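You operate a simulated robot arm through the tools that you are given. There is no shell and no other tool.

You run a simulated robot arm. Do the job below in one go: nothing can be reset, and whatever is moved stays where it is left.

## Task
Sand the slotted block's top smooth, then seat it in the GO tray.
Fine: sand it while the vice grips it; sander back on the green mat; wind the vice open to free the block. Set down upright: hand sander. What is to be rubbed or washed off counts as gone when no trace of it is left.

It is judged by the outcome, as a careful person would: the job done as asked, and still so three seconds after it is handed in. It fails if anything else is knocked over, pushed out of place, dropped, spilled or broken.

## Robot
A 6-joint arm with a two-finger parallel gripper, fixed in place. Base frame: the origin is on the floor under the middle of its stand, x ahead of it, y to its left, z up. Readings come in cm, degrees, newtons and seconds.
With the tool pointing down near the work surface it reaches from about 26 to 64 cm from the base axis. Its first joint turns from -115.0 to 115.0 degrees. Payload 3.43 kg.
Tool frame: the origin (TCP) lies between the finger pads and is the grasp point; the fingertips stand 3.4 cm ahead of it; z points along the fingers, y is the line along which they close. Largest opening 12.8 cm; finger width 2.4, thickness 1.2; the body of the gripper, 4.8 by 13 cm, starts 9.6 cm behind the TCP.
Orientation is that of the tool frame in the base frame, as a unit quaternion [w, x, y, z]. With the fingers straight down and closing along the base's y, the tool's x points along the base's -x, its y along +y and its z along -z.

## Interface
- The arm moves only by the tool nudge_tool. Its argument "motion" is a list of rows, each a list of 7 numbers: the shift along the tool's x, y, z in cm, then the turn, a rotation vector about the tool's x, y, z in degrees, then the gripper command, from -1 (shut) to 1 (fully open), values between in proportion. In form: [[x, y, z, wx, wy, wz, fingers], ...]. A call has 1 to 20 rows; each row is the pose to reach, as a shift and turn from the pose commanded when the call began, along the tool's axes at that moment. A row lasts 0.2 s, in which the tool goes at most 5 cm and 8.6 degrees; a call with a longer step from one row to the next is refused whole, and so is a gripper value outside its range. Where a pose cannot be reached the arm comes as near as it can. A force on the tool above 40 N (or 10 N above the force at the start of the call, whichever is more), or a blocked arm, ends the call early, and 0.2 s more pass. Each finger travels about 15.3 cm/s and halts on what it meets, pressing with about 44 N; the grip force reading is that of the motor and also rises with nothing between the fingers. The clock runs only during rows and for 0.2 s after the last one: add rows that repeat a pose to give the fingers time. It gives the time, the measured TCP pose, the force on the tool (base axes), the opening and the grip force at its end, in the units of the frame above (readings bear some noise), with the torque about the TCP (base axes, N m) and any sound that the robot's microphone picked up, and new pictures: "views" is both (left out), scene, wrist or none.
- Cameras (640 x 400 px; columns grow to the right, rows downward): "scene" is fixed at [21.38, 49.52, 138.45]; the picture's right is [-0.99, -0.17, 0.00], its down [-0.06, 0.34, -0.94] and it looks along [0.16, -0.93, -0.34] (base axes); focal length 341 px, centre (320, 200). "wrist" rides on the gripper at [7.6, -1.1, -16] in the tool frame; the picture's right is [0.15, 0.99, 0.00], its down [-0.88, 0.13, -0.46] and it looks along [-0.45, 0.07, 0.89] (tool axes); focal length 234 px, centre (320, 200). There is no depth. A picture from a camera that has moved, and an enlarged one, comes with that camera's place and axes in the base frame and with its lens. The place of the scene camera against the robot may be out by one fixed shift of up to 1.2 cm in any direction.
- lift_body(by): slides the trunk up (or, below 0, down) by that many cm; the arm rides with it, the base frame stays. It gives what a move gives, with no picture.
- inspect(camera, box): a new picture of the part [left, top, right, bottom] of that camera's present view, enlarged. The clock stands still meanwhile.
- finish_job(): hands the job in; it is judged then, once.

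Places have to be worked out from the pictures, the camera data and where the tool is seen. Open the gripper and draw the arm clear of the work before you hand the job in, unless the task says otherwise.

The tools are called by a JSON object that holds its "op" and its "data". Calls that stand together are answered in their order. nudge_tool: Moves the arm, as the interface text tells. Its arguments: {"type":"object","properties":{"motion":{"type":"array"},"views":{"type":"string","enum":["both","scene","wrist","none"]}},"required":["motion"]} The other tools are called the same way: lift_body (by) moves the trunk up or down; inspect (camera, box) takes an enlarged picture of a part of a camera's view; finish_job () hands the job in.

At the start:

```text
t: 0.0
position: [44.05, -3.35, 119.72]
tcp_rot: [0.0, 0.0, 1.0, -0.001]
wrist_force: [0.4, 0.6, 0.2]
moment: [0.01, 0.01, 0.0]
grip_width: 12.82
finger_force: 0.1
trunk travel left (down, up): [-92.5, 6.5]
```

scene: 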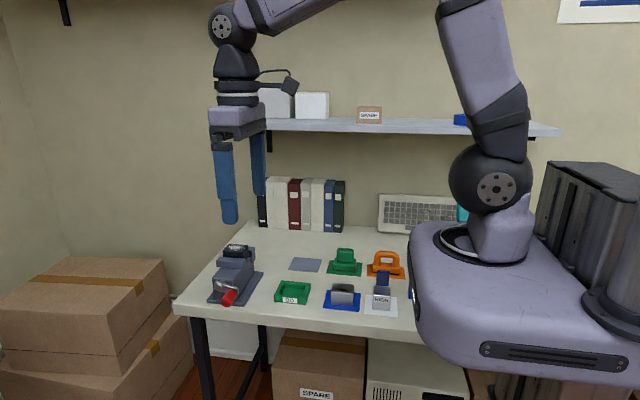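
wrist: 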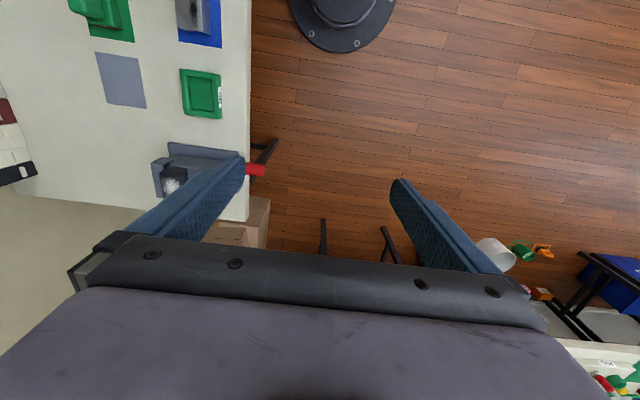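

I'll start by looking closely at the bench in the scene and wrist cameras before moving anything.

{"op": "inspect", "data": {"camera": "scene", "box": [170, 220, 420, 350]}}

{"op": "inspect", "data": {"camera": "scene", "box": [190, 230, 290, 320]}}

{"op": "inspect", "data": {"camera": "scene", "box": [310, 240, 420, 330]}}

{"op": "inspect", "data": {"camera": "wrist", "box": [0, 0, 300, 220]}}

```text
2.56 times, centred on (295, 285) of scene
camera zoom: at [21.38, 49.52, 138.45], right [-0.99, -0.17, 0.0], down [-0.06, 0.34, -0.94], along [0.16, -0.93, -0.34], focal length 872 px, centre (384, -18)
```

zoom: 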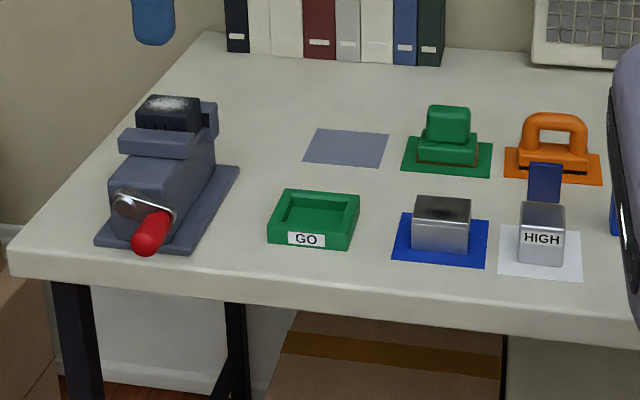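

```text
4.44 times, centred on (240, 275) of scene
camera zoom: at [21.38, 49.52, 138.45], right [-0.99, -0.17, 0.0], down [-0.06, 0.34, -0.94], along [0.16, -0.93, -0.34], focal length 1514 px, centre (676, -133)
```

zoom: 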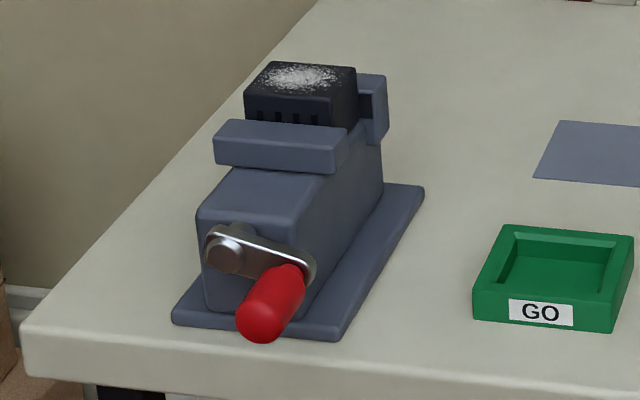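

```text
4.44 times, centred on (365, 285) of scene
camera zoom: at [21.38, 49.52, 138.45], right [-0.99, -0.17, 0.0], down [-0.06, 0.34, -0.94], along [0.16, -0.93, -0.34], focal length 1514 px, centre (120, -178)
```

zoom: 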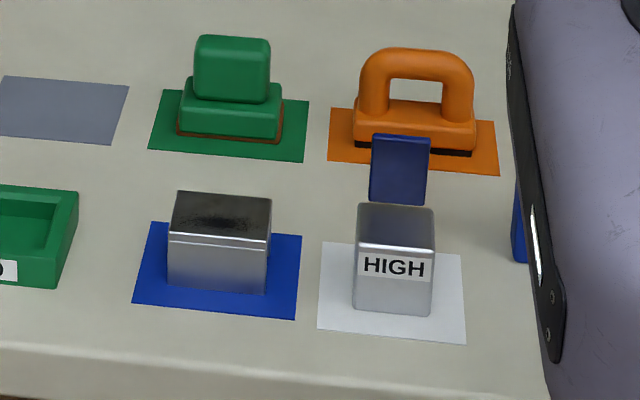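

```text
1.82 times, centred on (150, 110) of wrist
camera zoom: at [36.59, -4.45, 135.66], right [-0.15, 0.99, 0.0], down [0.88, 0.13, 0.46], along [0.45, 0.07, -0.89], focal length 426 px, centre (629, 364)
```

zoom: 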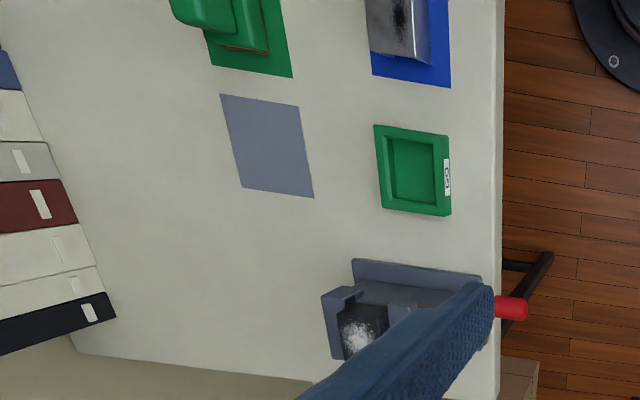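

The bench top looks to be at about z≈80. The vice with the slotted block is near (58,-29), the GO tray near (42,-28), and the green sander is further toward the robot. I'll shift over the bench at the present height for a better wrist view.

{"op": "nudge_tool", "data": {"motion": [[0, -4, 0, 0, 0, 0, 1], [0, -8, 0, 0, 0, 0, 1], [0, -12, 0, 0, 0, 0, 1], [0, -16, 0, 0, 0, 0, 1], [0, -20, 0, 0, 0, 0, 1], [0, -20, 0, 0, 0, 0, 1]], "views": "both"}}

```text
t: 1.4
position: [44.18, -23.39, 119.84]
tcp_rot: [0.001, 0.0, 1.0, 0.0]
wrist_force: [-0.4, -0.8, -0.3]
moment: [-0.03, 0.01, 0.0]
grip_width: 12.8
finger_force: 0.1
trunk travel left (down, up): [-92.5, 6.5]
camera wrist: at [36.62, -24.35, 135.76], right [-0.15, 0.99, 0.0], down [0.88, 0.13, 0.46], along [0.45, 0.07, -0.89], focal length 234 px, centre (320, 200)
```

scene: 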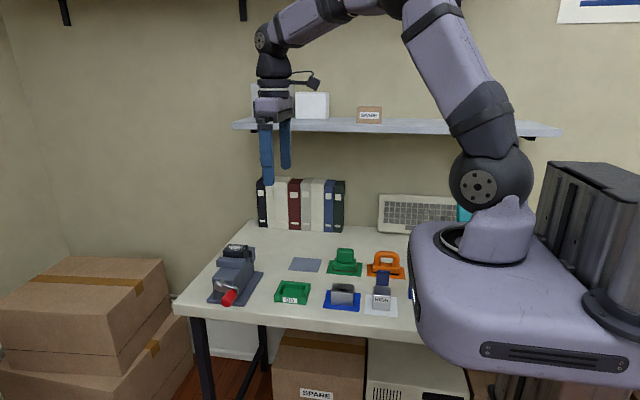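
wrist: 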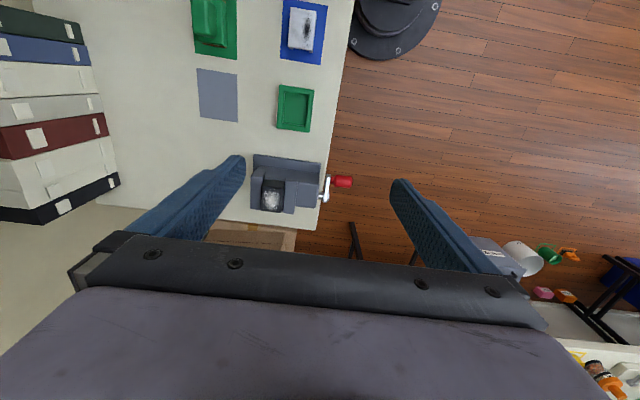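

The wrist camera now sees the vice, tray and mats from above. I'll enlarge those parts to measure them.

{"op": "inspect", "data": {"camera": "wrist", "box": [240, 130, 368, 220]}}

{"op": "inspect", "data": {"camera": "wrist", "box": [170, 0, 370, 140]}}

```text
4.44 times, centred on (304, 175) of wrist
camera zoom: at [36.62, -24.35, 135.76], right [-0.15, 0.99, 0.0], down [0.88, 0.13, 0.46], along [0.45, 0.07, -0.89], focal length 1041 px, centre (391, 311)
```

zoom: 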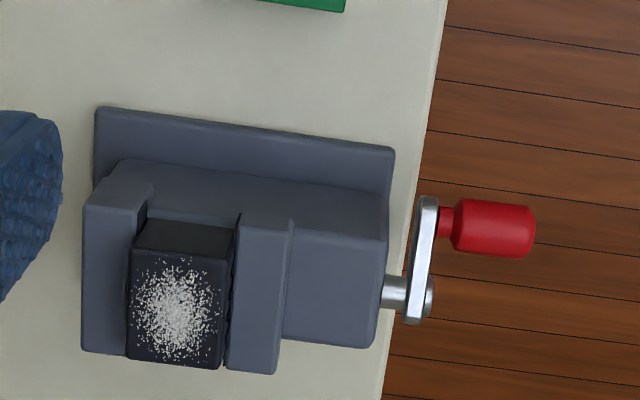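

```text
2.86 times, centred on (270, 70) of wrist
camera zoom: at [36.62, -24.35, 135.76], right [-0.15, 0.99, 0.0], down [0.88, 0.13, 0.46], along [0.45, 0.07, -0.89], focal length 669 px, centre (463, 571)
```

zoom: 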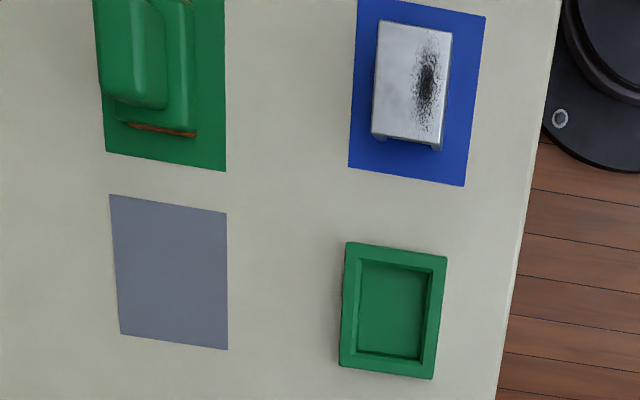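

The block top measures about x 56.5–62, y -33 to -28.6, z≈94. I'll lower the trunk 15 cm, which keeps the fingertips above everything, and move toward the green sander near (30,-45) for a closer view.

{"op": "lift_body", "data": {"by": -15}}

{"op": "nudge_tool", "data": {"motion": [[3, -3, 0, 0, 0, 0, 1], [6, -6, 0, 0, 0, 0, 1], [9, -9, 0, 0, 0, 0, 1], [12, -12, 0, 0, 0, 0, 1], [14, -14, 0, 0, 0, 0, 1], [14, -14, 0, 0, 0, 0, 1]], "views": "both"}}

```text
t: 3.1
position: [44.23, -23.35, 104.72]
tcp_rot: [0.0, 0.0, 1.0, 0.0]
wrist_force: [-0.1, -0.3, -0.6]
moment: [0.0, -0.02, 0.02]
grip_width: 12.8
finger_force: 0.0
trunk travel left (down, up): [-77.5, 21.5]
```

```text
t: 4.5
position: [30.16, -37.43, 104.84]
tcp_rot: [0.0, 0.0, 1.0, 0.0]
wrist_force: [-0.1, -0.5, -0.4]
moment: [0.0, -0.02, -0.01]
grip_width: 12.79
finger_force: 0.0
trunk travel left (down, up): [-77.5, 21.5]
camera wrist: at [22.63, -38.52, 120.76], right [-0.15, 0.99, 0.0], down [0.88, 0.13, 0.46], along [0.45, 0.07, -0.89], focal length 234 px, centre (320, 200)
```

scene: 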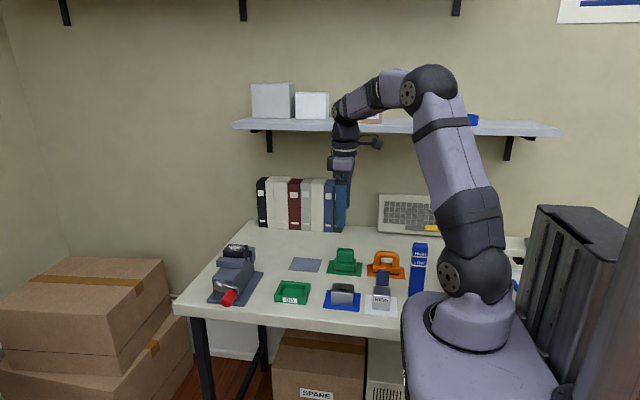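
wrist: 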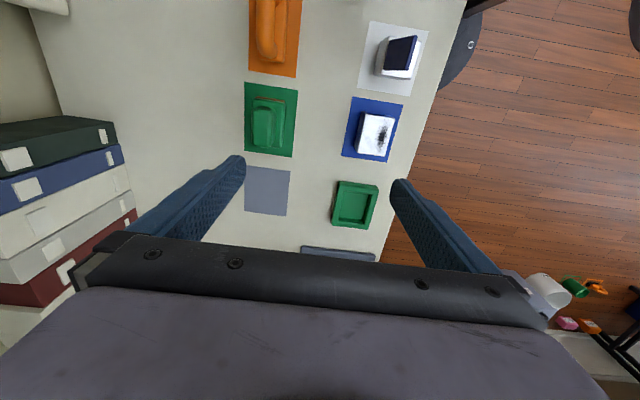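

All the small items are in view now. I'll enlarge the sander, mats and tray region.

{"op": "inspect", "data": {"camera": "wrist", "box": [230, 70, 310, 170]}}

{"op": "inspect", "data": {"camera": "wrist", "box": [220, 0, 440, 140]}}

{"op": "inspect", "data": {"camera": "wrist", "box": [300, 80, 420, 250]}}

{"op": "inspect", "data": {"camera": "scene", "box": [320, 235, 420, 325]}}

```text
4.00 times, centred on (270, 120) of wrist
camera zoom: at [22.63, -38.52, 120.76], right [-0.15, 0.99, 0.0], down [0.88, 0.13, 0.46], along [0.45, 0.07, -0.89], focal length 937 px, centre (520, 520)
```

zoom: 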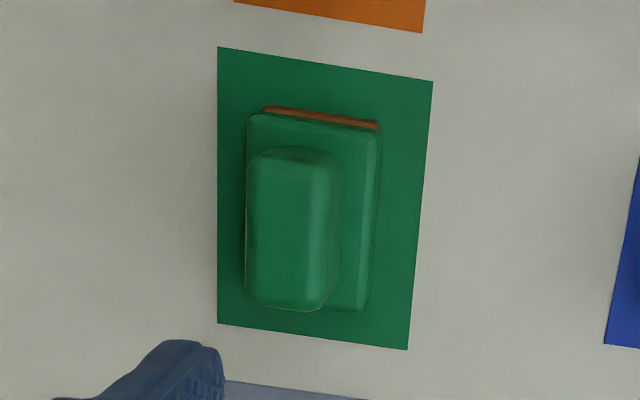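

```text
2.86 times, centred on (330, 70) of wrist
camera zoom: at [22.63, -38.52, 120.76], right [-0.15, 0.99, 0.0], down [0.88, 0.13, 0.46], along [0.45, 0.07, -0.89], focal length 669 px, centre (291, 571)
```

zoom: 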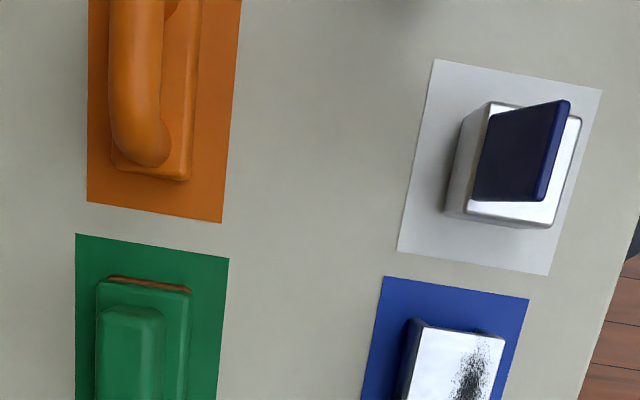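

```text
2.35 times, centred on (360, 165) of wrist
camera zoom: at [22.63, -38.52, 120.76], right [-0.15, 0.99, 0.0], down [0.88, 0.13, 0.46], along [0.45, 0.07, -0.89], focal length 551 px, centre (226, 282)
```

zoom: 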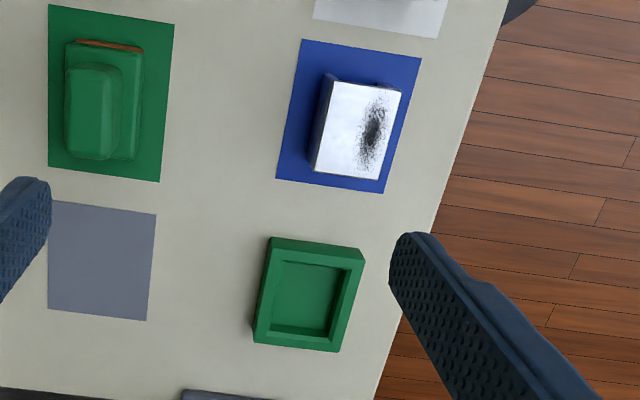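

```text
4.44 times, centred on (370, 280) of scene
camera zoom: at [21.38, 49.52, 138.45], right [-0.99, -0.17, 0.0], down [-0.06, 0.34, -0.94], along [0.16, -0.93, -0.34], focal length 1514 px, centre (98, -156)
```

zoom: 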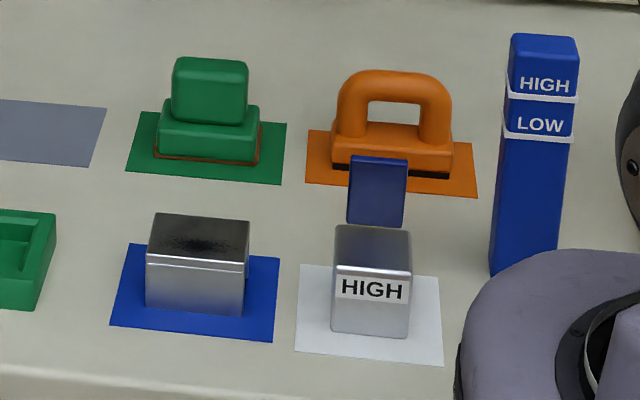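

The green mat comes out at x 24.5–35.5, y -50 to -41.7, with the sander centred on it at (30.0,-45.9) and its knob 5.3 × 2.9 cm. The block is at the edge of the reach, so I'll test with an empty gripper. I'll raise the trunk and go above the block.

{"op": "lift_body", "data": {"by": 12}}

{"op": "nudge_tool", "data": {"motion": [[-4, 1, 0, 0, 0, 0, 1], [-8, 2, 0, 0, 0, 0, 1], [-12, 3, 0, 0, 0, 0, 1], [-16, 4, 0, 0, 0, 0, 1], [-20, 5, 2, 0, 0, 0, 1], [-24, 6, 4, 0, 0, 0, 1], [-28, 6.5, 7, 0, 0, 0, 1], [-30, 6.5, 10, 0, 0, 0, 1], [-30, 6.5, 12, 0, 0, 0, 1], [-30, 6.5, 12, 0, 0, 0, 1]], "views": "both"}}

```text
t: 6.0
position: [30.21, -37.39, 116.68]
tcp_rot: [-0.001, 0.001, 1.0, 0.0]
wrist_force: [1.3, 0.3, -0.2]
moment: [0.04, 0.0, -0.01]
grip_width: 12.82
finger_force: 0.0
trunk travel left (down, up): [-89.5, 9.5]
```

```text
refused: row 7 steps farther than a row can; nothing moved
```

One step was slightly too long and the call was refused. I'll reissue it with shorter steps.

{"op": "nudge_tool", "data": {"motion": [[-4, 1, 0, 0, 0, 0, 1], [-8, 2, 0, 0, 0, 0, 1], [-12, 3, 0, 0, 0, 0, 1], [-16, 4, 0, 0, 0, 0, 1], [-20, 5, 2, 0, 0, 0, 1], [-24, 6, 4, 0, 0, 0, 1], [-27, 6.5, 6, 0, 0, 0, 1], [-30, 6.5, 9, 0, 0, 0, 1], [-30, 6.5, 12, 0, 0, 0, 1], [-30, 6.5, 12, 0, 0, 0, 1]], "views": "both"}}

```text
t: 8.2
position: [57.94, -29.64, 105.05]
tcp_rot: [0.0, 0.0, 1.0, 0.0]
wrist_force: [-1.1, -0.6, 0.5]
moment: [0.0, 0.01, 0.04]
grip_width: 12.8
finger_force: 0.1
out of reach, approached as far as the arm can: row 7, 8, 9, 10
trunk travel left (down, up): [-89.5, 9.5]
camera wrist: at [50.35, -30.73, 121.04], right [-0.15, 0.99, 0.0], down [0.88, 0.13, 0.46], along [0.45, 0.07, -0.89], focal length 234 px, centre (320, 200)
```

scene: 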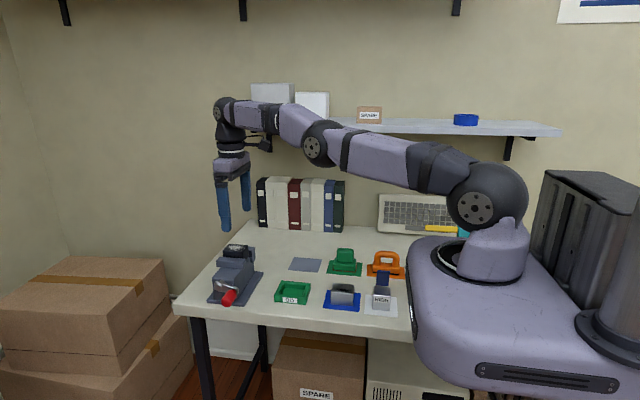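
wrist: 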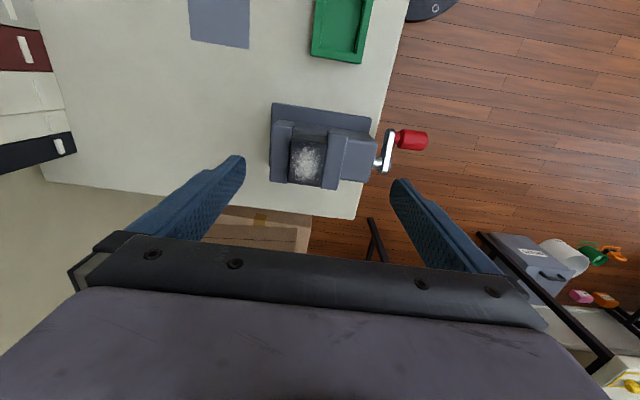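

Straight down, the arm tops out at about 65 cm radius, and the block centre is at about 66.7. Tilting the tool about its y axis by 20° (fingers reaching forward) gains about 8.7 cm and keeps the pads parallel to the sander knob, so I'll use that tilt for both pick-up and sanding. First I'll go back toward the sander at a safe height.

{"op": "nudge_tool", "data": {"motion": [[4, -1, 0, 0, 0, 0, 1], [8, -3, 0, 0, 0, 0, 1], [12, -5, 0, 0, 0, 0, 1], [16, -7, 0, 0, -6, 0, 1], [20, -9, 0, 0, -12, 0, 1], [24, -11, 0, 0, -18, 0, 1], [27, -12, 0, 0, -20, 0, 1], [27, -12, 0, 0, -20, 0, 1]], "views": "both"}}

```text
t: 10.1
position: [30.92, -41.68, 105.14]
tcp_rot: [0.172, -0.001, 0.985, 0.0]
wrist_force: [-0.5, 0.3, 0.0]
moment: [0.03, 0.04, -0.01]
grip_width: 12.75
finger_force: 0.0
trunk travel left (down, up): [-89.5, 9.5]
camera wrist: at [18.34, -42.7, 117.52], right [-0.14, 0.99, -0.05], down [0.67, 0.13, 0.73], along [0.73, 0.07, -0.68], focal length 234 px, centre (320, 200)
```

scene: 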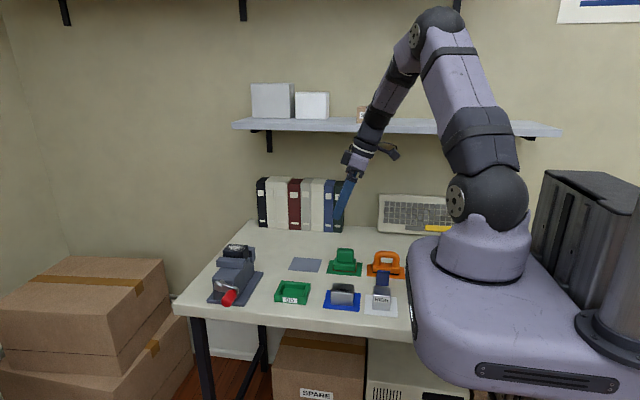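
wrist: 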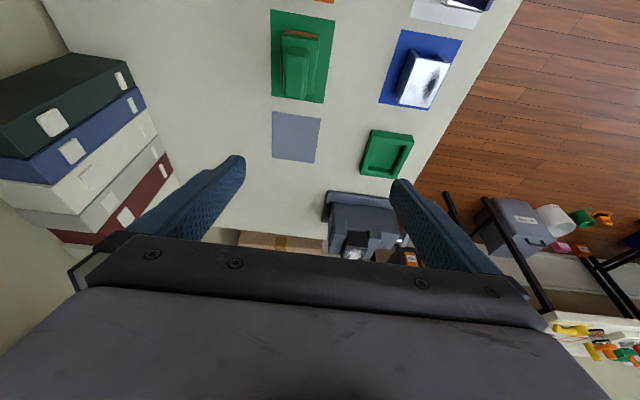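

Relative moves start from the measured (clipped) pose, and the tilt is now 19.8°. I'll descend to about 6 cm above the grasp height over the sander, with the fingers narrowed to about 8 cm.

{"op": "nudge_tool", "data": {"motion": [[1.33, -1.05, 3, 0, 0, 0, 0.25], [2.65, -2.11, 6, 0, 0, 0, 0.25], [3.98, -3.16, 9, 0, 0, 0, 0.25], [5.31, -4.22, 12, 0, 0, 0, 0.25], [5.31, -4.22, 12, 0, 0, 0, 0.25]], "views": "both"}}

```text
t: 11.2
position: [30.05, -45.94, 91.89]
tcp_rot: [0.174, 0.0, 0.985, 0.0]
wrist_force: [-0.2, -0.3, 0.1]
moment: [0.0, -0.02, 0.05]
grip_width: 8.01
finger_force: 0.1
trunk travel left (down, up): [-89.5, 9.5]
camera wrist: at [17.45, -46.92, 104.48], right [-0.14, 0.99, -0.05], down [0.67, 0.13, 0.73], along [0.73, 0.07, -0.68], focal length 234 px, centre (320, 200)
```

scene: 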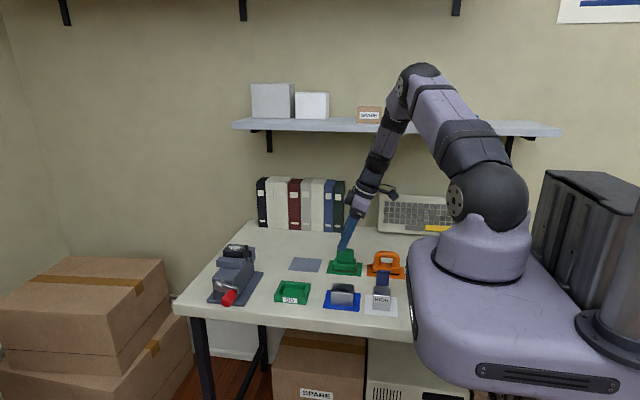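
wrist: 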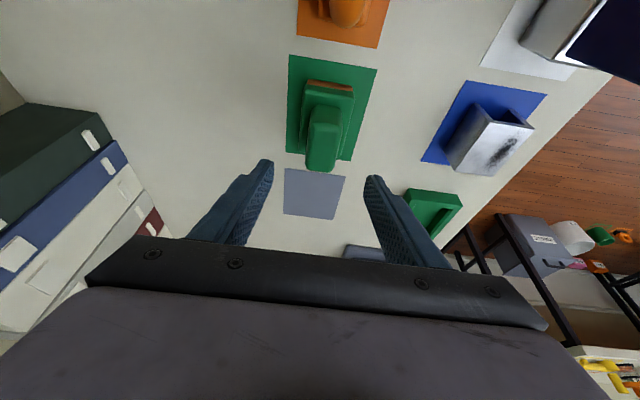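

I'll enlarge both views to check how the fingers line up with the knob.

{"op": "inspect", "data": {"camera": "wrist", "box": [240, 50, 400, 200]}}

{"op": "inspect", "data": {"camera": "scene", "box": [310, 200, 400, 290]}}

```text
2.67 times, centred on (320, 125) of wrist
camera zoom: at [17.45, -46.92, 104.48], right [-0.14, 0.99, -0.05], down [0.67, 0.13, 0.73], along [0.73, 0.07, -0.68], focal length 624 px, centre (320, 400)
```

zoom: 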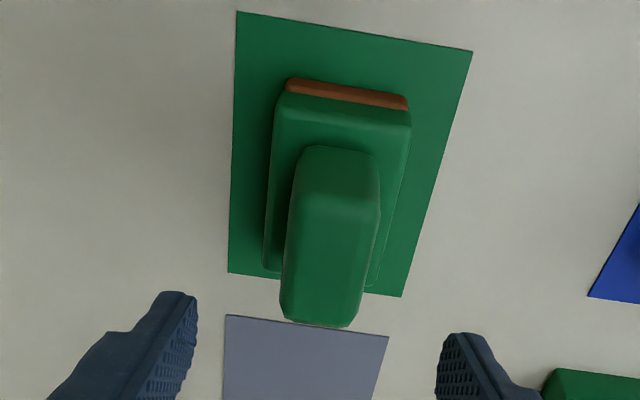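

```text
4.44 times, centred on (355, 245) of scene
camera zoom: at [21.38, 49.52, 138.45], right [-0.99, -0.17, 0.0], down [-0.06, 0.34, -0.94], along [0.16, -0.93, -0.34], focal length 1514 px, centre (164, 0)
```

zoom: 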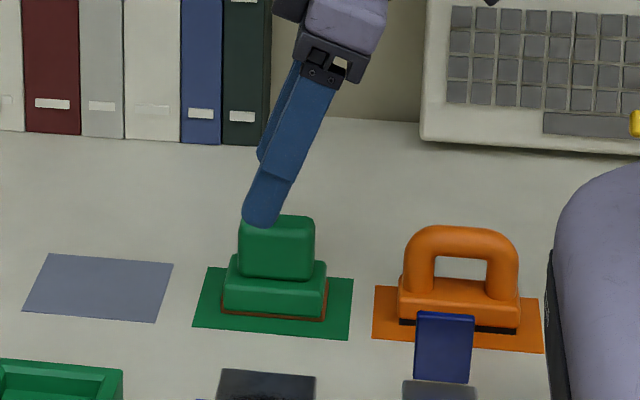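

The knob is centred between the fingers in y. I'll lower to TCP z≈86.3 with the pads straddling the knob, still open.

{"op": "nudge_tool", "data": {"motion": [[0.8, 0.04, 1.7, 0, 0, 0, 0.25], [1.6, 0.04, 3.4, 0, 0, 0, 0.25], [2.43, 0.04, 5.05, 0, 0, 0, 0.25], [2.43, 0.04, 5.05, 0, 0, 0, 0.25]], "views": "both"}}

{"op": "inspect", "data": {"camera": "scene", "box": [310, 200, 400, 290]}}

{"op": "inspect", "data": {"camera": "wrist", "box": [240, 80, 400, 230]}}

```text
t: 12.2
position: [29.49, -45.75, 86.49]
tcp_rot: [0.173, -0.001, 0.985, 0.001]
wrist_force: [-0.3, 0.3, 0.4]
moment: [-0.05, 0.0, -0.02]
grip_width: 8.0
finger_force: 0.1
trunk travel left (down, up): [-89.5, 9.5]
camera wrist: at [16.79, -46.82, 98.87], right [-0.14, 0.99, -0.05], down [0.67, 0.13, 0.73], along [0.73, 0.07, -0.68], focal length 234 px, centre (320, 200)
```

scene: 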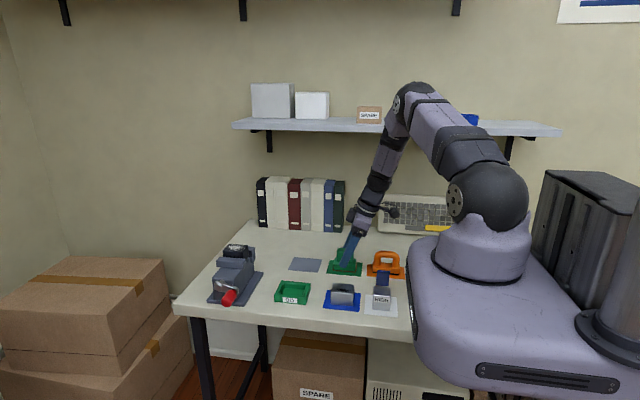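
wrist: 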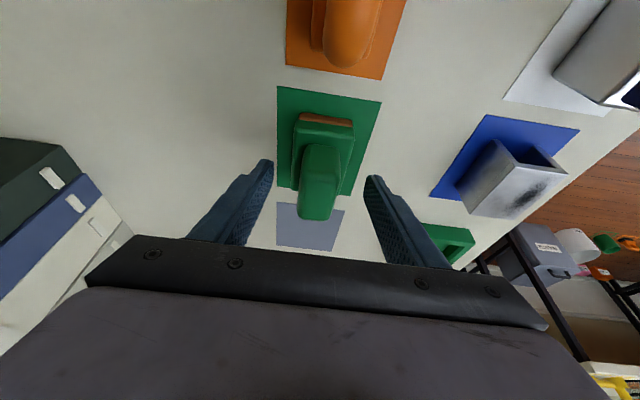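

```text
4.44 times, centred on (355, 245) of scene
camera zoom: at [21.38, 49.52, 138.45], right [-0.99, -0.17, 0.0], down [-0.06, 0.34, -0.94], along [0.16, -0.93, -0.34], focal length 1514 px, centre (164, 0)
```

zoom: 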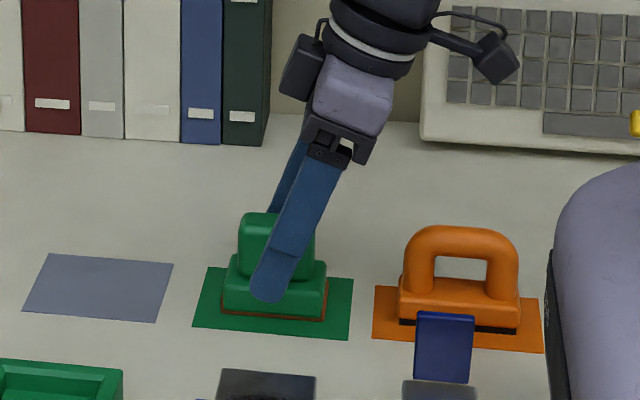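

```text
2.67 times, centred on (320, 155) of wrist
camera zoom: at [16.79, -46.82, 98.87], right [-0.14, 0.99, -0.05], down [0.67, 0.13, 0.73], along [0.73, 0.07, -0.68], focal length 624 px, centre (320, 320)
```

zoom: 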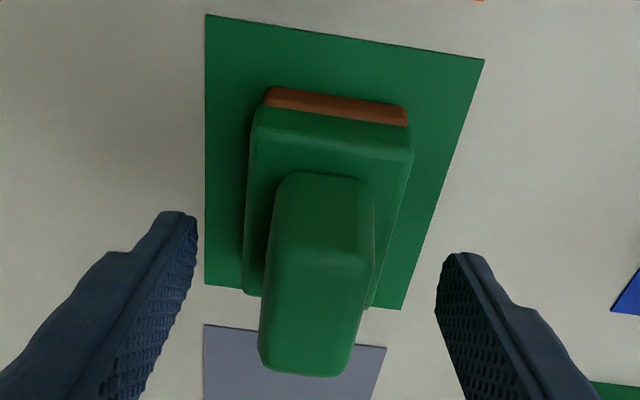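

Both fingers straddle the knob and the tips should clear the sander's base plate. Closing the grip.

{"op": "nudge_tool", "data": {"motion": [[0, -0.1, 0, 0, 0, 0, -0.3], [0, -0.1, 0, 0, 0, 0, -1], [0, -0.1, 0, 0, 0, 0, -1], [0, -0.1, 0, 0, 0, 0, -1]], "views": "wrist"}}

{"op": "inspect", "data": {"camera": "scene", "box": [310, 200, 400, 290]}}

```text
t: 13.2
position: [29.46, -45.99, 86.44]
tcp_rot: [0.173, 0.0, 0.985, 0.0]
wrist_force: [1.0, -0.4, 0.5]
moment: [-0.01, -0.08, -0.06]
grip_width: 2.93
finger_force: 44.0
trunk travel left (down, up): [-89.5, 9.5]
camera wrist: at [16.82, -46.96, 98.88], right [-0.14, 0.99, -0.05], down [0.67, 0.13, 0.73], along [0.73, 0.07, -0.68], focal length 234 px, centre (320, 200)
```

wrist: 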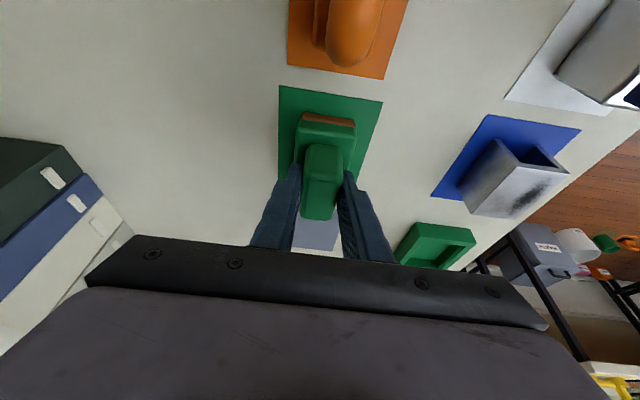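

```text
4.44 times, centred on (355, 245) of scene
camera zoom: at [21.38, 49.52, 138.45], right [-0.99, -0.17, 0.0], down [-0.06, 0.34, -0.94], along [0.16, -0.93, -0.34], focal length 1514 px, centre (164, 0)
```

zoom: 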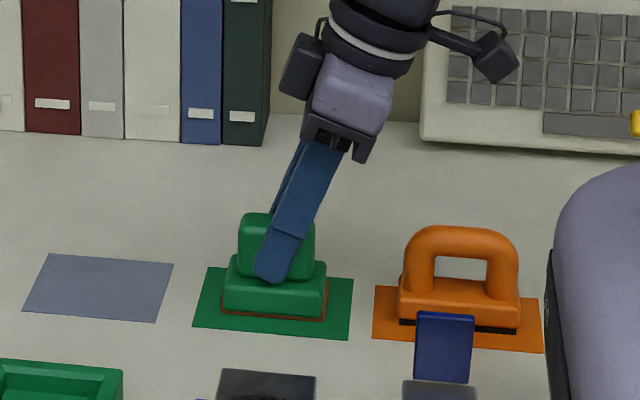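

The knob is gripped (width 2.93, 44 N), and the sander base sits about 6.5 cm below the TCP. I'll lift straight up.

{"op": "nudge_tool", "data": {"motion": [[-0.34, 0, -0.94, 0, 0, 0, -1], [-0.68, 0, -1.88, 0, 0, 0, -1], [-1.37, 0, -3.76, 0, 0, 0, -1], [-2.39, 0, -6.58, 0, 0, 0, -1], [-3.42, 0, -9.4, 0, 0, 0, -1], [-4.45, 0, -12.2, 0, 0, 0, -1], [-5.47, 0, -15.0, 0, 0, 0, -1], [-6.5, 0, -17.9, 0, 0, 0, -1], [-6.5, 0, -17.9, 0, 0, 0, -1]], "views": "both"}}

```text
t: 15.2
position: [29.28, -45.87, 105.6]
tcp_rot: [0.174, 0.0, 0.985, 0.001]
wrist_force: [0.1, 0.0, -1.5]
moment: [0.0, 0.01, -0.02]
grip_width: 2.93
finger_force: 43.9
trunk travel left (down, up): [-89.5, 9.5]
camera wrist: at [16.84, -46.91, 117.9], right [-0.14, 0.99, -0.05], down [0.67, 0.13, 0.73], along [0.73, 0.07, -0.68], focal length 234 px, centre (320, 200)
```

scene: 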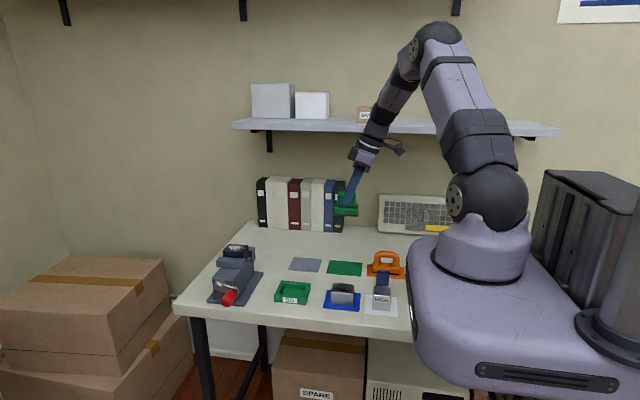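
wrist: 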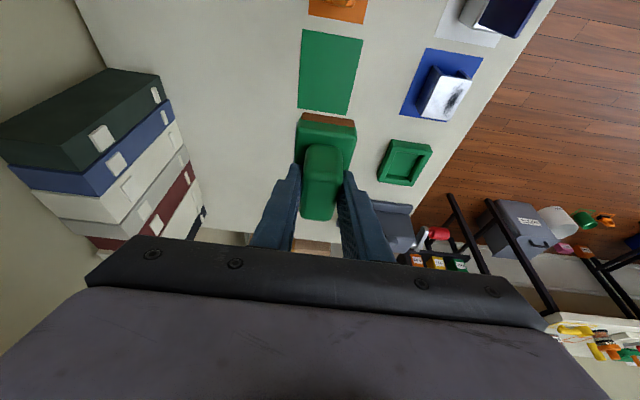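

The sander is held flat and steady. I'll carry it in a straight line at this height (bottom about z 99) to above the block.

{"op": "nudge_tool", "data": {"motion": [[-3.08, 1.67, 1.12, 0, 0, 0, -1], [-6.16, 3.33, 2.24, 0, 0, 0, -1], [-9.23, 5, 3.37, 0, 0, 0, -1], [-12.3, 6.67, 4.49, 0, 0, 0, -1], [-15.4, 8.33, 5.61, 0, 0, 0, -1], [-18.5, 10, 6.73, 0, 0, 0, -1], [-21.5, 11.67, 7.86, 0, 0, 0, -1], [-24.6, 13.33, 8.98, 0, 0, 0, -1], [-27.7, 15, 10.1, 0, 0, 0, -1], [-27.7, 15, 10.1, 0, 0, 0, -1]], "views": "both"}}

{"op": "inspect", "data": {"camera": "scene", "box": [190, 200, 300, 310]}}

{"op": "inspect", "data": {"camera": "wrist", "box": [240, 80, 440, 230]}}

```text
t: 17.4
position: [58.9, -31.01, 105.5]
tcp_rot: [0.174, 0.0, 0.985, 0.001]
wrist_force: [-0.4, 0.4, -0.9]
moment: [-0.02, -0.03, 0.01]
grip_width: 2.93
finger_force: 44.4
trunk travel left (down, up): [-89.5, 9.5]
camera wrist: at [46.33, -32.04, 117.9], right [-0.14, 0.99, -0.05], down [0.67, 0.13, 0.73], along [0.73, 0.07, -0.68], focal length 234 px, centre (320, 200)
```

scene: 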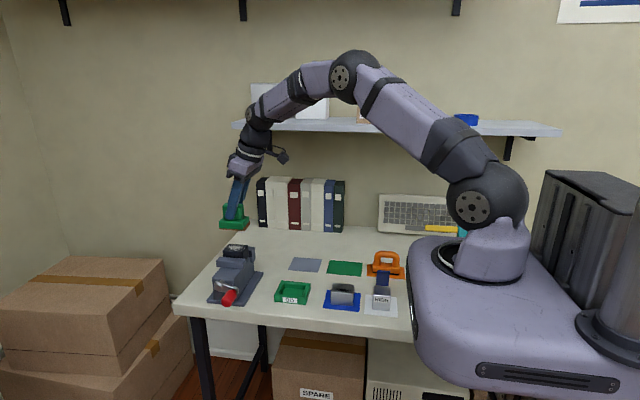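
wrist: 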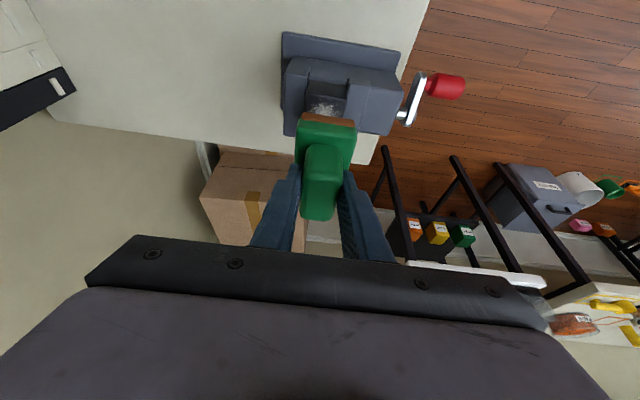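

```text
3.64 times, centred on (245, 255) of scene
camera zoom: at [21.38, 49.52, 138.45], right [-0.99, -0.17, 0.0], down [-0.06, 0.34, -0.94], along [0.16, -0.93, -0.34], focal length 1239 px, centre (593, 0)
```

zoom: 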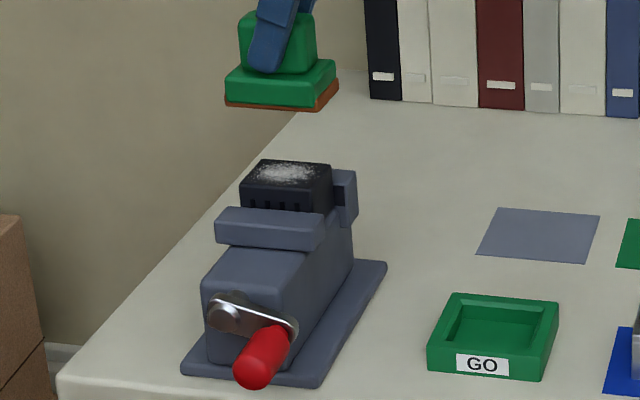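

```text
2.67 times, centred on (340, 155) of wrist
camera zoom: at [46.33, -32.04, 117.9], right [-0.14, 0.99, -0.05], down [0.67, 0.13, 0.73], along [0.73, 0.07, -0.68], focal length 624 px, centre (267, 320)
```

zoom: 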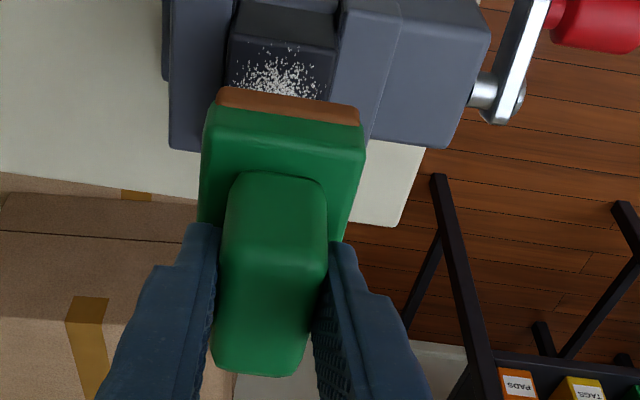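

The sander is over the block and level. I'll descend in small steps and watch the force for contact, which I expect near TCP z≈100.

{"op": "nudge_tool", "data": {"motion": [[0.41, 0, 1.13, 0, 0, 0, -1], [0.82, 0, 2.26, 0, 0, 0, -1], [1.2, 0, 3.29, 0, 0, 0, -1], [1.47, 0, 4.04, 0, 0, 0, -1], [1.47, 0, 4.04, 0, 0, 0, -1]], "views": "scene"}}

{"op": "inspect", "data": {"camera": "scene", "box": [190, 200, 300, 310]}}

```text
t: 18.6
position: [58.83, -30.95, 101.17]
tcp_rot: [0.173, 0.0, 0.985, 0.0]
wrist_force: [0.3, 0.6, -1.7]
moment: [0.06, 0.01, 0.02]
grip_width: 2.95
finger_force: 44.3
trunk travel left (down, up): [-89.5, 9.5]
```

scene: 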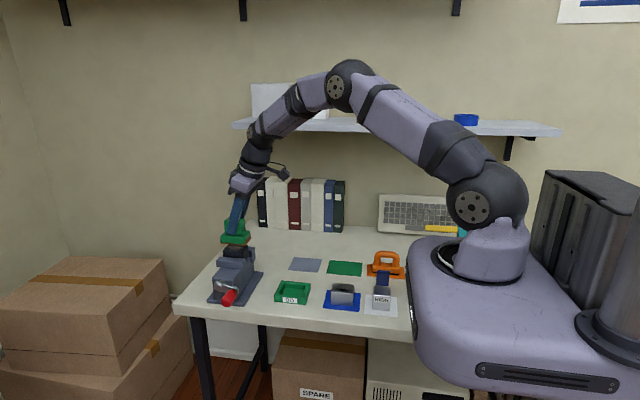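

```text
3.64 times, centred on (245, 255) of scene
camera zoom: at [21.38, 49.52, 138.45], right [-0.99, -0.17, 0.0], down [-0.06, 0.34, -0.94], along [0.16, -0.93, -0.34], focal length 1239 px, centre (593, 0)
```

zoom: 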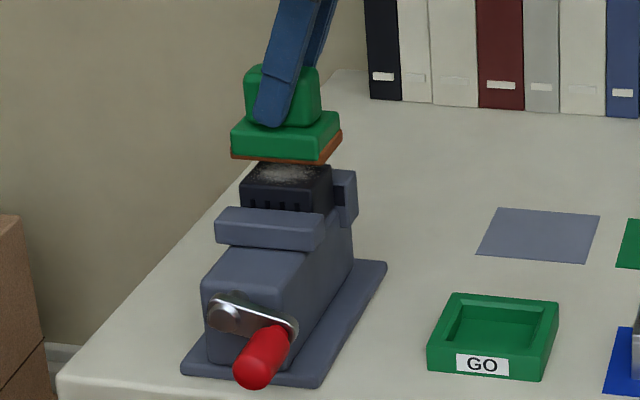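

From the picture there's still a gap of about 2 cm, which puts the block top near z≈92.5. I'll continue down more slowly.

{"op": "nudge_tool", "data": {"motion": [[0.07, 0, 0.47, 0, 0, 0, -1], [0.24, 0, 0.94, 0, 0, 0, -1], [0.41, 0, 1.41, 0, 0, 0, -1], [0.41, 0, 1.41, 0, 0, 0, -1]], "views": "none"}}

{"op": "nudge_tool", "data": {"motion": [[0.05, 0, 0.14, 0, 0, 0, -1], [0.1, 0, 0.28, 0, 0, 0, -1], [0.1, 0, 0.28, 0, 0, 0, -1]], "views": "scene"}}

{"op": "inspect", "data": {"camera": "scene", "box": [190, 200, 300, 310]}}

```text
t: 19.6
position: [58.92, -30.91, 99.66]
tcp_rot: [0.174, 0.0, 0.985, 0.0]
wrist_force: [0.1, 0.7, -0.9]
moment: [0.0, 0.02, 0.0]
grip_width: 2.92
finger_force: 44.4
trunk travel left (down, up): [-89.5, 9.5]
```

```text
t: 20.4
position: [59.0, -30.94, 99.29]
tcp_rot: [0.173, -0.001, 0.985, 0.0]
wrist_force: [0.1, -0.1, -0.9]
moment: [-0.01, 0.03, 0.02]
grip_width: 2.92
finger_force: 43.8
trunk travel left (down, up): [-89.5, 9.5]
```

scene: 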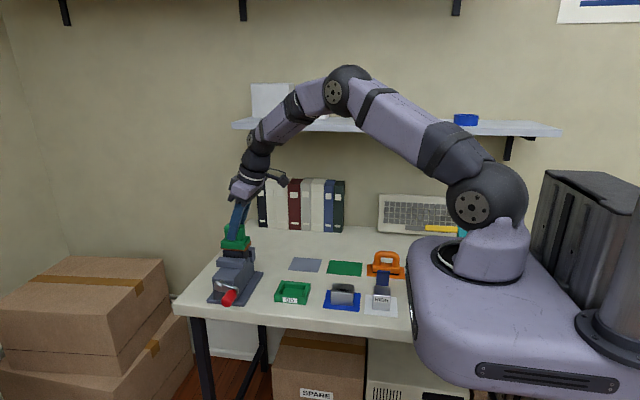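

```text
3.64 times, centred on (245, 255) of scene
camera zoom: at [21.38, 49.52, 138.45], right [-0.99, -0.17, 0.0], down [-0.06, 0.34, -0.94], along [0.16, -0.93, -0.34], focal length 1239 px, centre (593, 0)
```

zoom: 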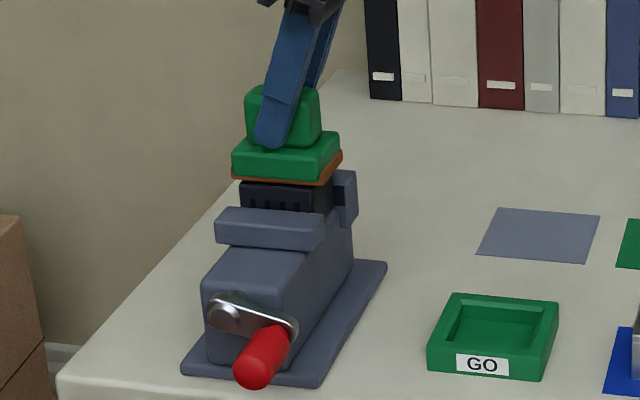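

It's nearly touching. I'll continue in fine steps until the force reading shows contact.

{"op": "nudge_tool", "data": {"motion": [[0.05, 0, 0.14, 0, 0, 0, -1], [0.1, 0, 0.28, 0, 0, 0, -1], [0.1, 0, 0.28, 0, 0, 0, -1]], "views": "none"}}

{"op": "nudge_tool", "data": {"motion": [[0.04, 0, 0.1, 0, 0, 0, -1], [0.07, 0, 0.19, 0, 0, 0, -1], [0.07, 0, 0.19, 0, 0, 0, -1]], "views": "none"}}

```text
t: 21.2
position: [58.92, -30.88, 99.1]
tcp_rot: [0.174, 0.0, 0.985, 0.0]
wrist_force: [0.2, -0.1, -1.0]
moment: [0.02, -0.02, -0.03]
grip_width: 2.94
finger_force: 43.9
trunk travel left (down, up): [-89.5, 9.5]
```

```text
t: 22.1
position: [59.11, -30.96, 98.95]
tcp_rot: [0.176, 0.0, 0.984, -0.001]
wrist_force: [-0.5, 0.8, 4.4]
moment: [0.04, 0.06, -0.02]
grip_width: 2.92
finger_force: 43.4
trunk travel left (down, up): [-89.5, 9.5]
```

Contact: Fz rose from -1 to +4.4 N at TCP z≈98.9. I'll press slightly more and see how the force builds.

{"op": "nudge_tool", "data": {"motion": [[0.03, 0, 0.09, 0, 0, 0, -1], [0.03, 0, 0.09, 0, 0, 0, -1]], "views": "none"}}

```text
t: 22.6
position: [59.07, -30.94, 98.95]
tcp_rot: [0.176, 0.0, 0.984, -0.001]
wrist_force: [0.1, -0.2, 8.9]
moment: [0.05, 0.02, 0.0]
grip_width: 2.94
finger_force: 43.8
trunk travel left (down, up): [-89.5, 9.5]
```

Stiffness is about 45 N/cm, and about 10 N of pressing is suitable. Now sanding strokes of ±1.6 cm along x, with a little y sweep, keeping the height constant.

{"op": "nudge_tool", "data": {"motion": [[-0.75, 0, 0.276, 0, 0, 0, -1], [-1.5, 0, 0.552, 0, 0, 0, -1], [-0.75, 0, 0.276, 0, 0, 0, -1], [0, 0, 0, 0, 0, 0, -1], [0.75, 0, -0.276, 0, 0, 0, -1], [1.5, 0, -0.552, 0, 0, 0, -1], [0.75, 0, -0.276, 0, 0, 0, -1], [0, 0.4, 0, 0, 0, 0, -1], [-0.75, 0.6, 0.276, 0, 0, 0, -1], [-1.5, 0.6, 0.552, 0, 0, 0, -1], [-0.75, 0.6, 0.276, 0, 0, 0, -1], [0, 0.6, 0, 0, 0, 0, -1], [0.75, 0.6, -0.276, 0, 0, 0, -1], [1.5, 0.3, -0.552, 0, 0, 0, -1], [0.75, -0.3, -0.276, 0, 0, 0, -1], [0, -0.6, 0, 0, 0, 0, -1], [-0.75, -0.6, 0.276, 0, 0, 0, -1], [-1.5, -0.6, 0.552, 0, 0, 0, -1], [-0.75, -0.3, 0.276, 0, 0, 0, -1], [0, 0, 0, 0, 0, 0, -1]], "views": "both"}}

{"op": "inspect", "data": {"camera": "scene", "box": [190, 200, 300, 310]}}

```text
t: 26.9
position: [59.08, -30.89, 98.9]
tcp_rot: [0.175, 0.0, 0.984, -0.001]
wrist_force: [3.0, 0.2, 14.9]
moment: [-0.02, -0.11, 0.03]
grip_width: 2.93
finger_force: 44.0
trunk travel left (down, up): [-89.5, 9.5]
camera wrist: at [46.38, -31.87, 111.31], right [-0.14, 0.99, -0.05], down [0.67, 0.13, 0.73], along [0.73, 0.07, -0.68], focal length 234 px, centre (320, 200)
```

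scene: 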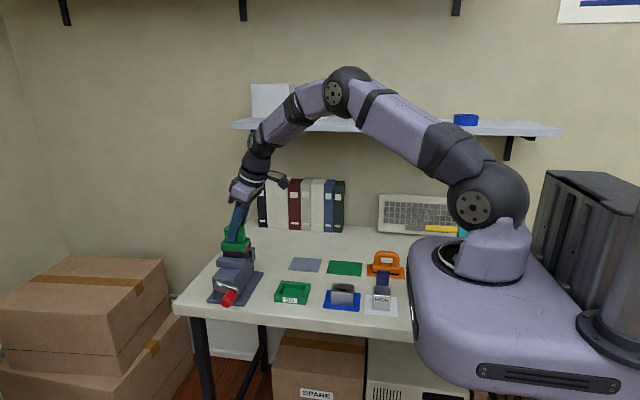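
wrist: 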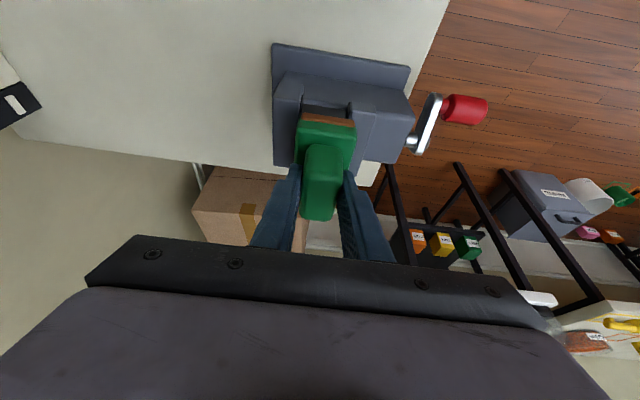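

```text
3.64 times, centred on (245, 255) of scene
camera zoom: at [21.38, 49.52, 138.45], right [-0.99, -0.17, 0.0], down [-0.06, 0.34, -0.94], along [0.16, -0.93, -0.34], focal length 1239 px, centre (593, 0)
```

zoom: 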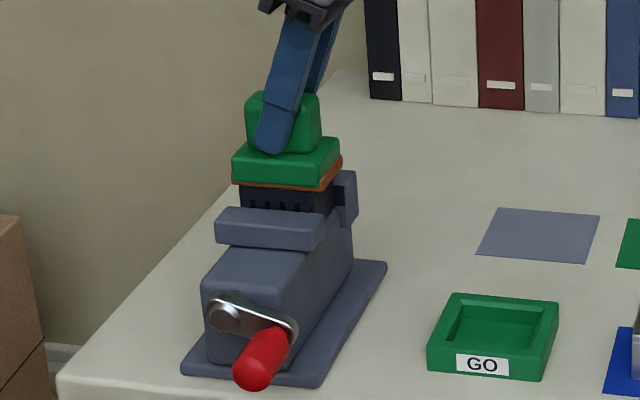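

Strokes run smoothly at about 15 N with nothing shifted. I'll do a second pass, mostly y strokes and corners, before lifting to look.

{"op": "nudge_tool", "data": {"motion": [[0, 0.7, 0, 0, 0, 0, -1], [0, 1.3, 0, 0, 0, 0, -1], [-0.5, 0.7, 0.184, 0, 0, 0, -1], [-1, 0, 0.368, 0, 0, 0, -1], [-1, -0.7, 0.368, 0, 0, 0, -1], [-1, -1.3, 0.368, 0, 0, 0, -1], [-0.5, -0.7, 0.184, 0, 0, 0, -1], [0, 0, 0, 0, 0, 0, -1], [0.5, 0.7, -0.184, 0, 0, 0, -1], [1, 1.3, -0.368, 0, 0, 0, -1], [1, 0.7, -0.368, 0, 0, 0, -1], [1, 0, -0.368, 0, 0, 0, -1], [1, -0.7, -0.368, 0, 0, 0, -1], [1, -1.3, -0.368, 0, 0, 0, -1], [0.5, -0.7, -0.184, 0, 0, 0, -1], [0, 0, 0, 0, 0, 0, -1], [-0.75, 0, 0.276, 0, 0, 0, -1], [-1.5, 0, 0.552, 0, 0, 0, -1], [-0.75, 0, 0.276, 0, 0, 0, -1], [0, 0, 0, 0, 0, 0, -1]], "views": "none"}}

{"op": "nudge_tool", "data": {"motion": [[-0.34, 0, -0.94, 0, 0, 0, -1], [-1, 0, -2.8, 0, 0, 0, -1], [-2.05, 0, -5.64, 0, 0, 0, -1], [-1.1, 0, -6.0, 0, 0, 0, -1], [2, 0, -7.1, 0, 0, 0, -1], [5.5, 0, -8.3, 0, 0, 0, -1], [5.5, 0, -8.3, 0, 0, 0, -1]], "views": "both"}}

{"op": "inspect", "data": {"camera": "scene", "box": [190, 200, 300, 310]}}

{"op": "inspect", "data": {"camera": "wrist", "box": [240, 40, 440, 190]}}

```text
t: 31.1
position: [58.89, -30.91, 99.0]
tcp_rot: [0.174, 0.001, 0.985, -0.001]
wrist_force: [1.9, 0.1, 11.9]
moment: [0.02, -0.14, 0.02]
grip_width: 2.93
finger_force: 44.0
trunk travel left (down, up): [-89.5, 9.5]
```

```text
t: 32.6
position: [50.94, -30.97, 104.75]
tcp_rot: [0.174, 0.0, 0.985, 0.0]
wrist_force: [-0.2, 0.3, -1.2]
moment: [-0.02, 0.04, 0.01]
grip_width: 2.92
finger_force: 44.5
trunk travel left (down, up): [-89.5, 9.5]
camera wrist: at [38.31, -31.92, 117.18], right [-0.14, 0.99, -0.05], down [0.67, 0.13, 0.73], along [0.73, 0.07, -0.68], focal length 234 px, centre (320, 200)
```

scene: 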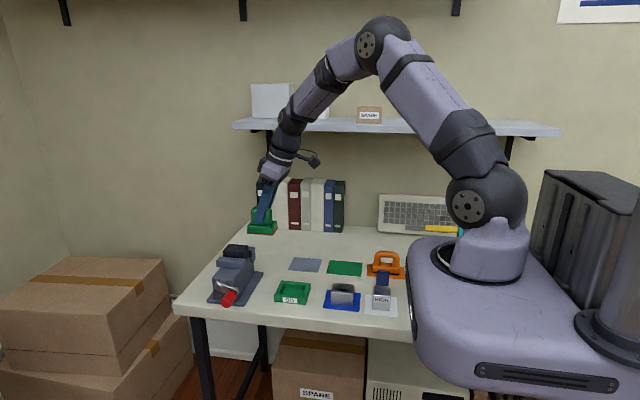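
wrist: 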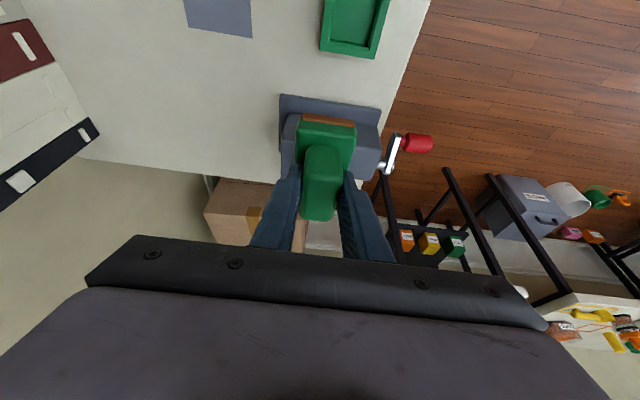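

```text
3.64 times, centred on (245, 255) of scene
camera zoom: at [21.38, 49.52, 138.45], right [-0.99, -0.17, 0.0], down [-0.06, 0.34, -0.94], along [0.16, -0.93, -0.34], focal length 1239 px, centre (593, 0)
```

zoom: 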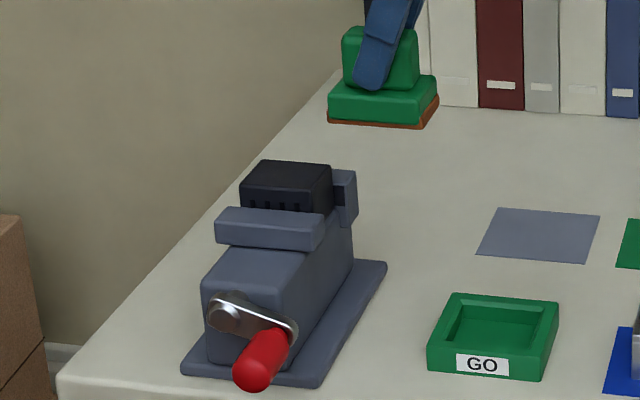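

```text
2.67 times, centred on (340, 115) of wrist
camera zoom: at [38.31, -31.92, 117.18], right [-0.14, 0.99, -0.05], down [0.67, 0.13, 0.73], along [0.73, 0.07, -0.68], focal length 624 px, centre (267, 427)
```

zoom: 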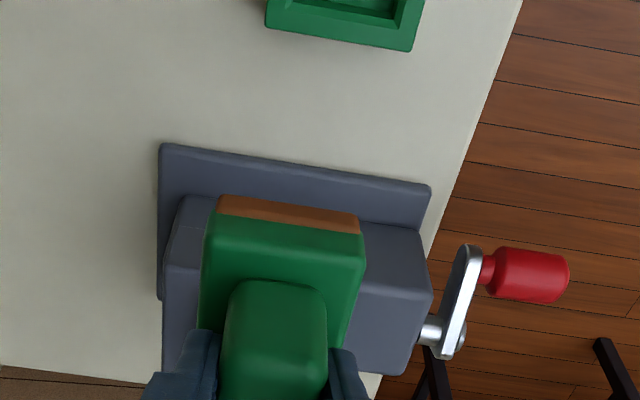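

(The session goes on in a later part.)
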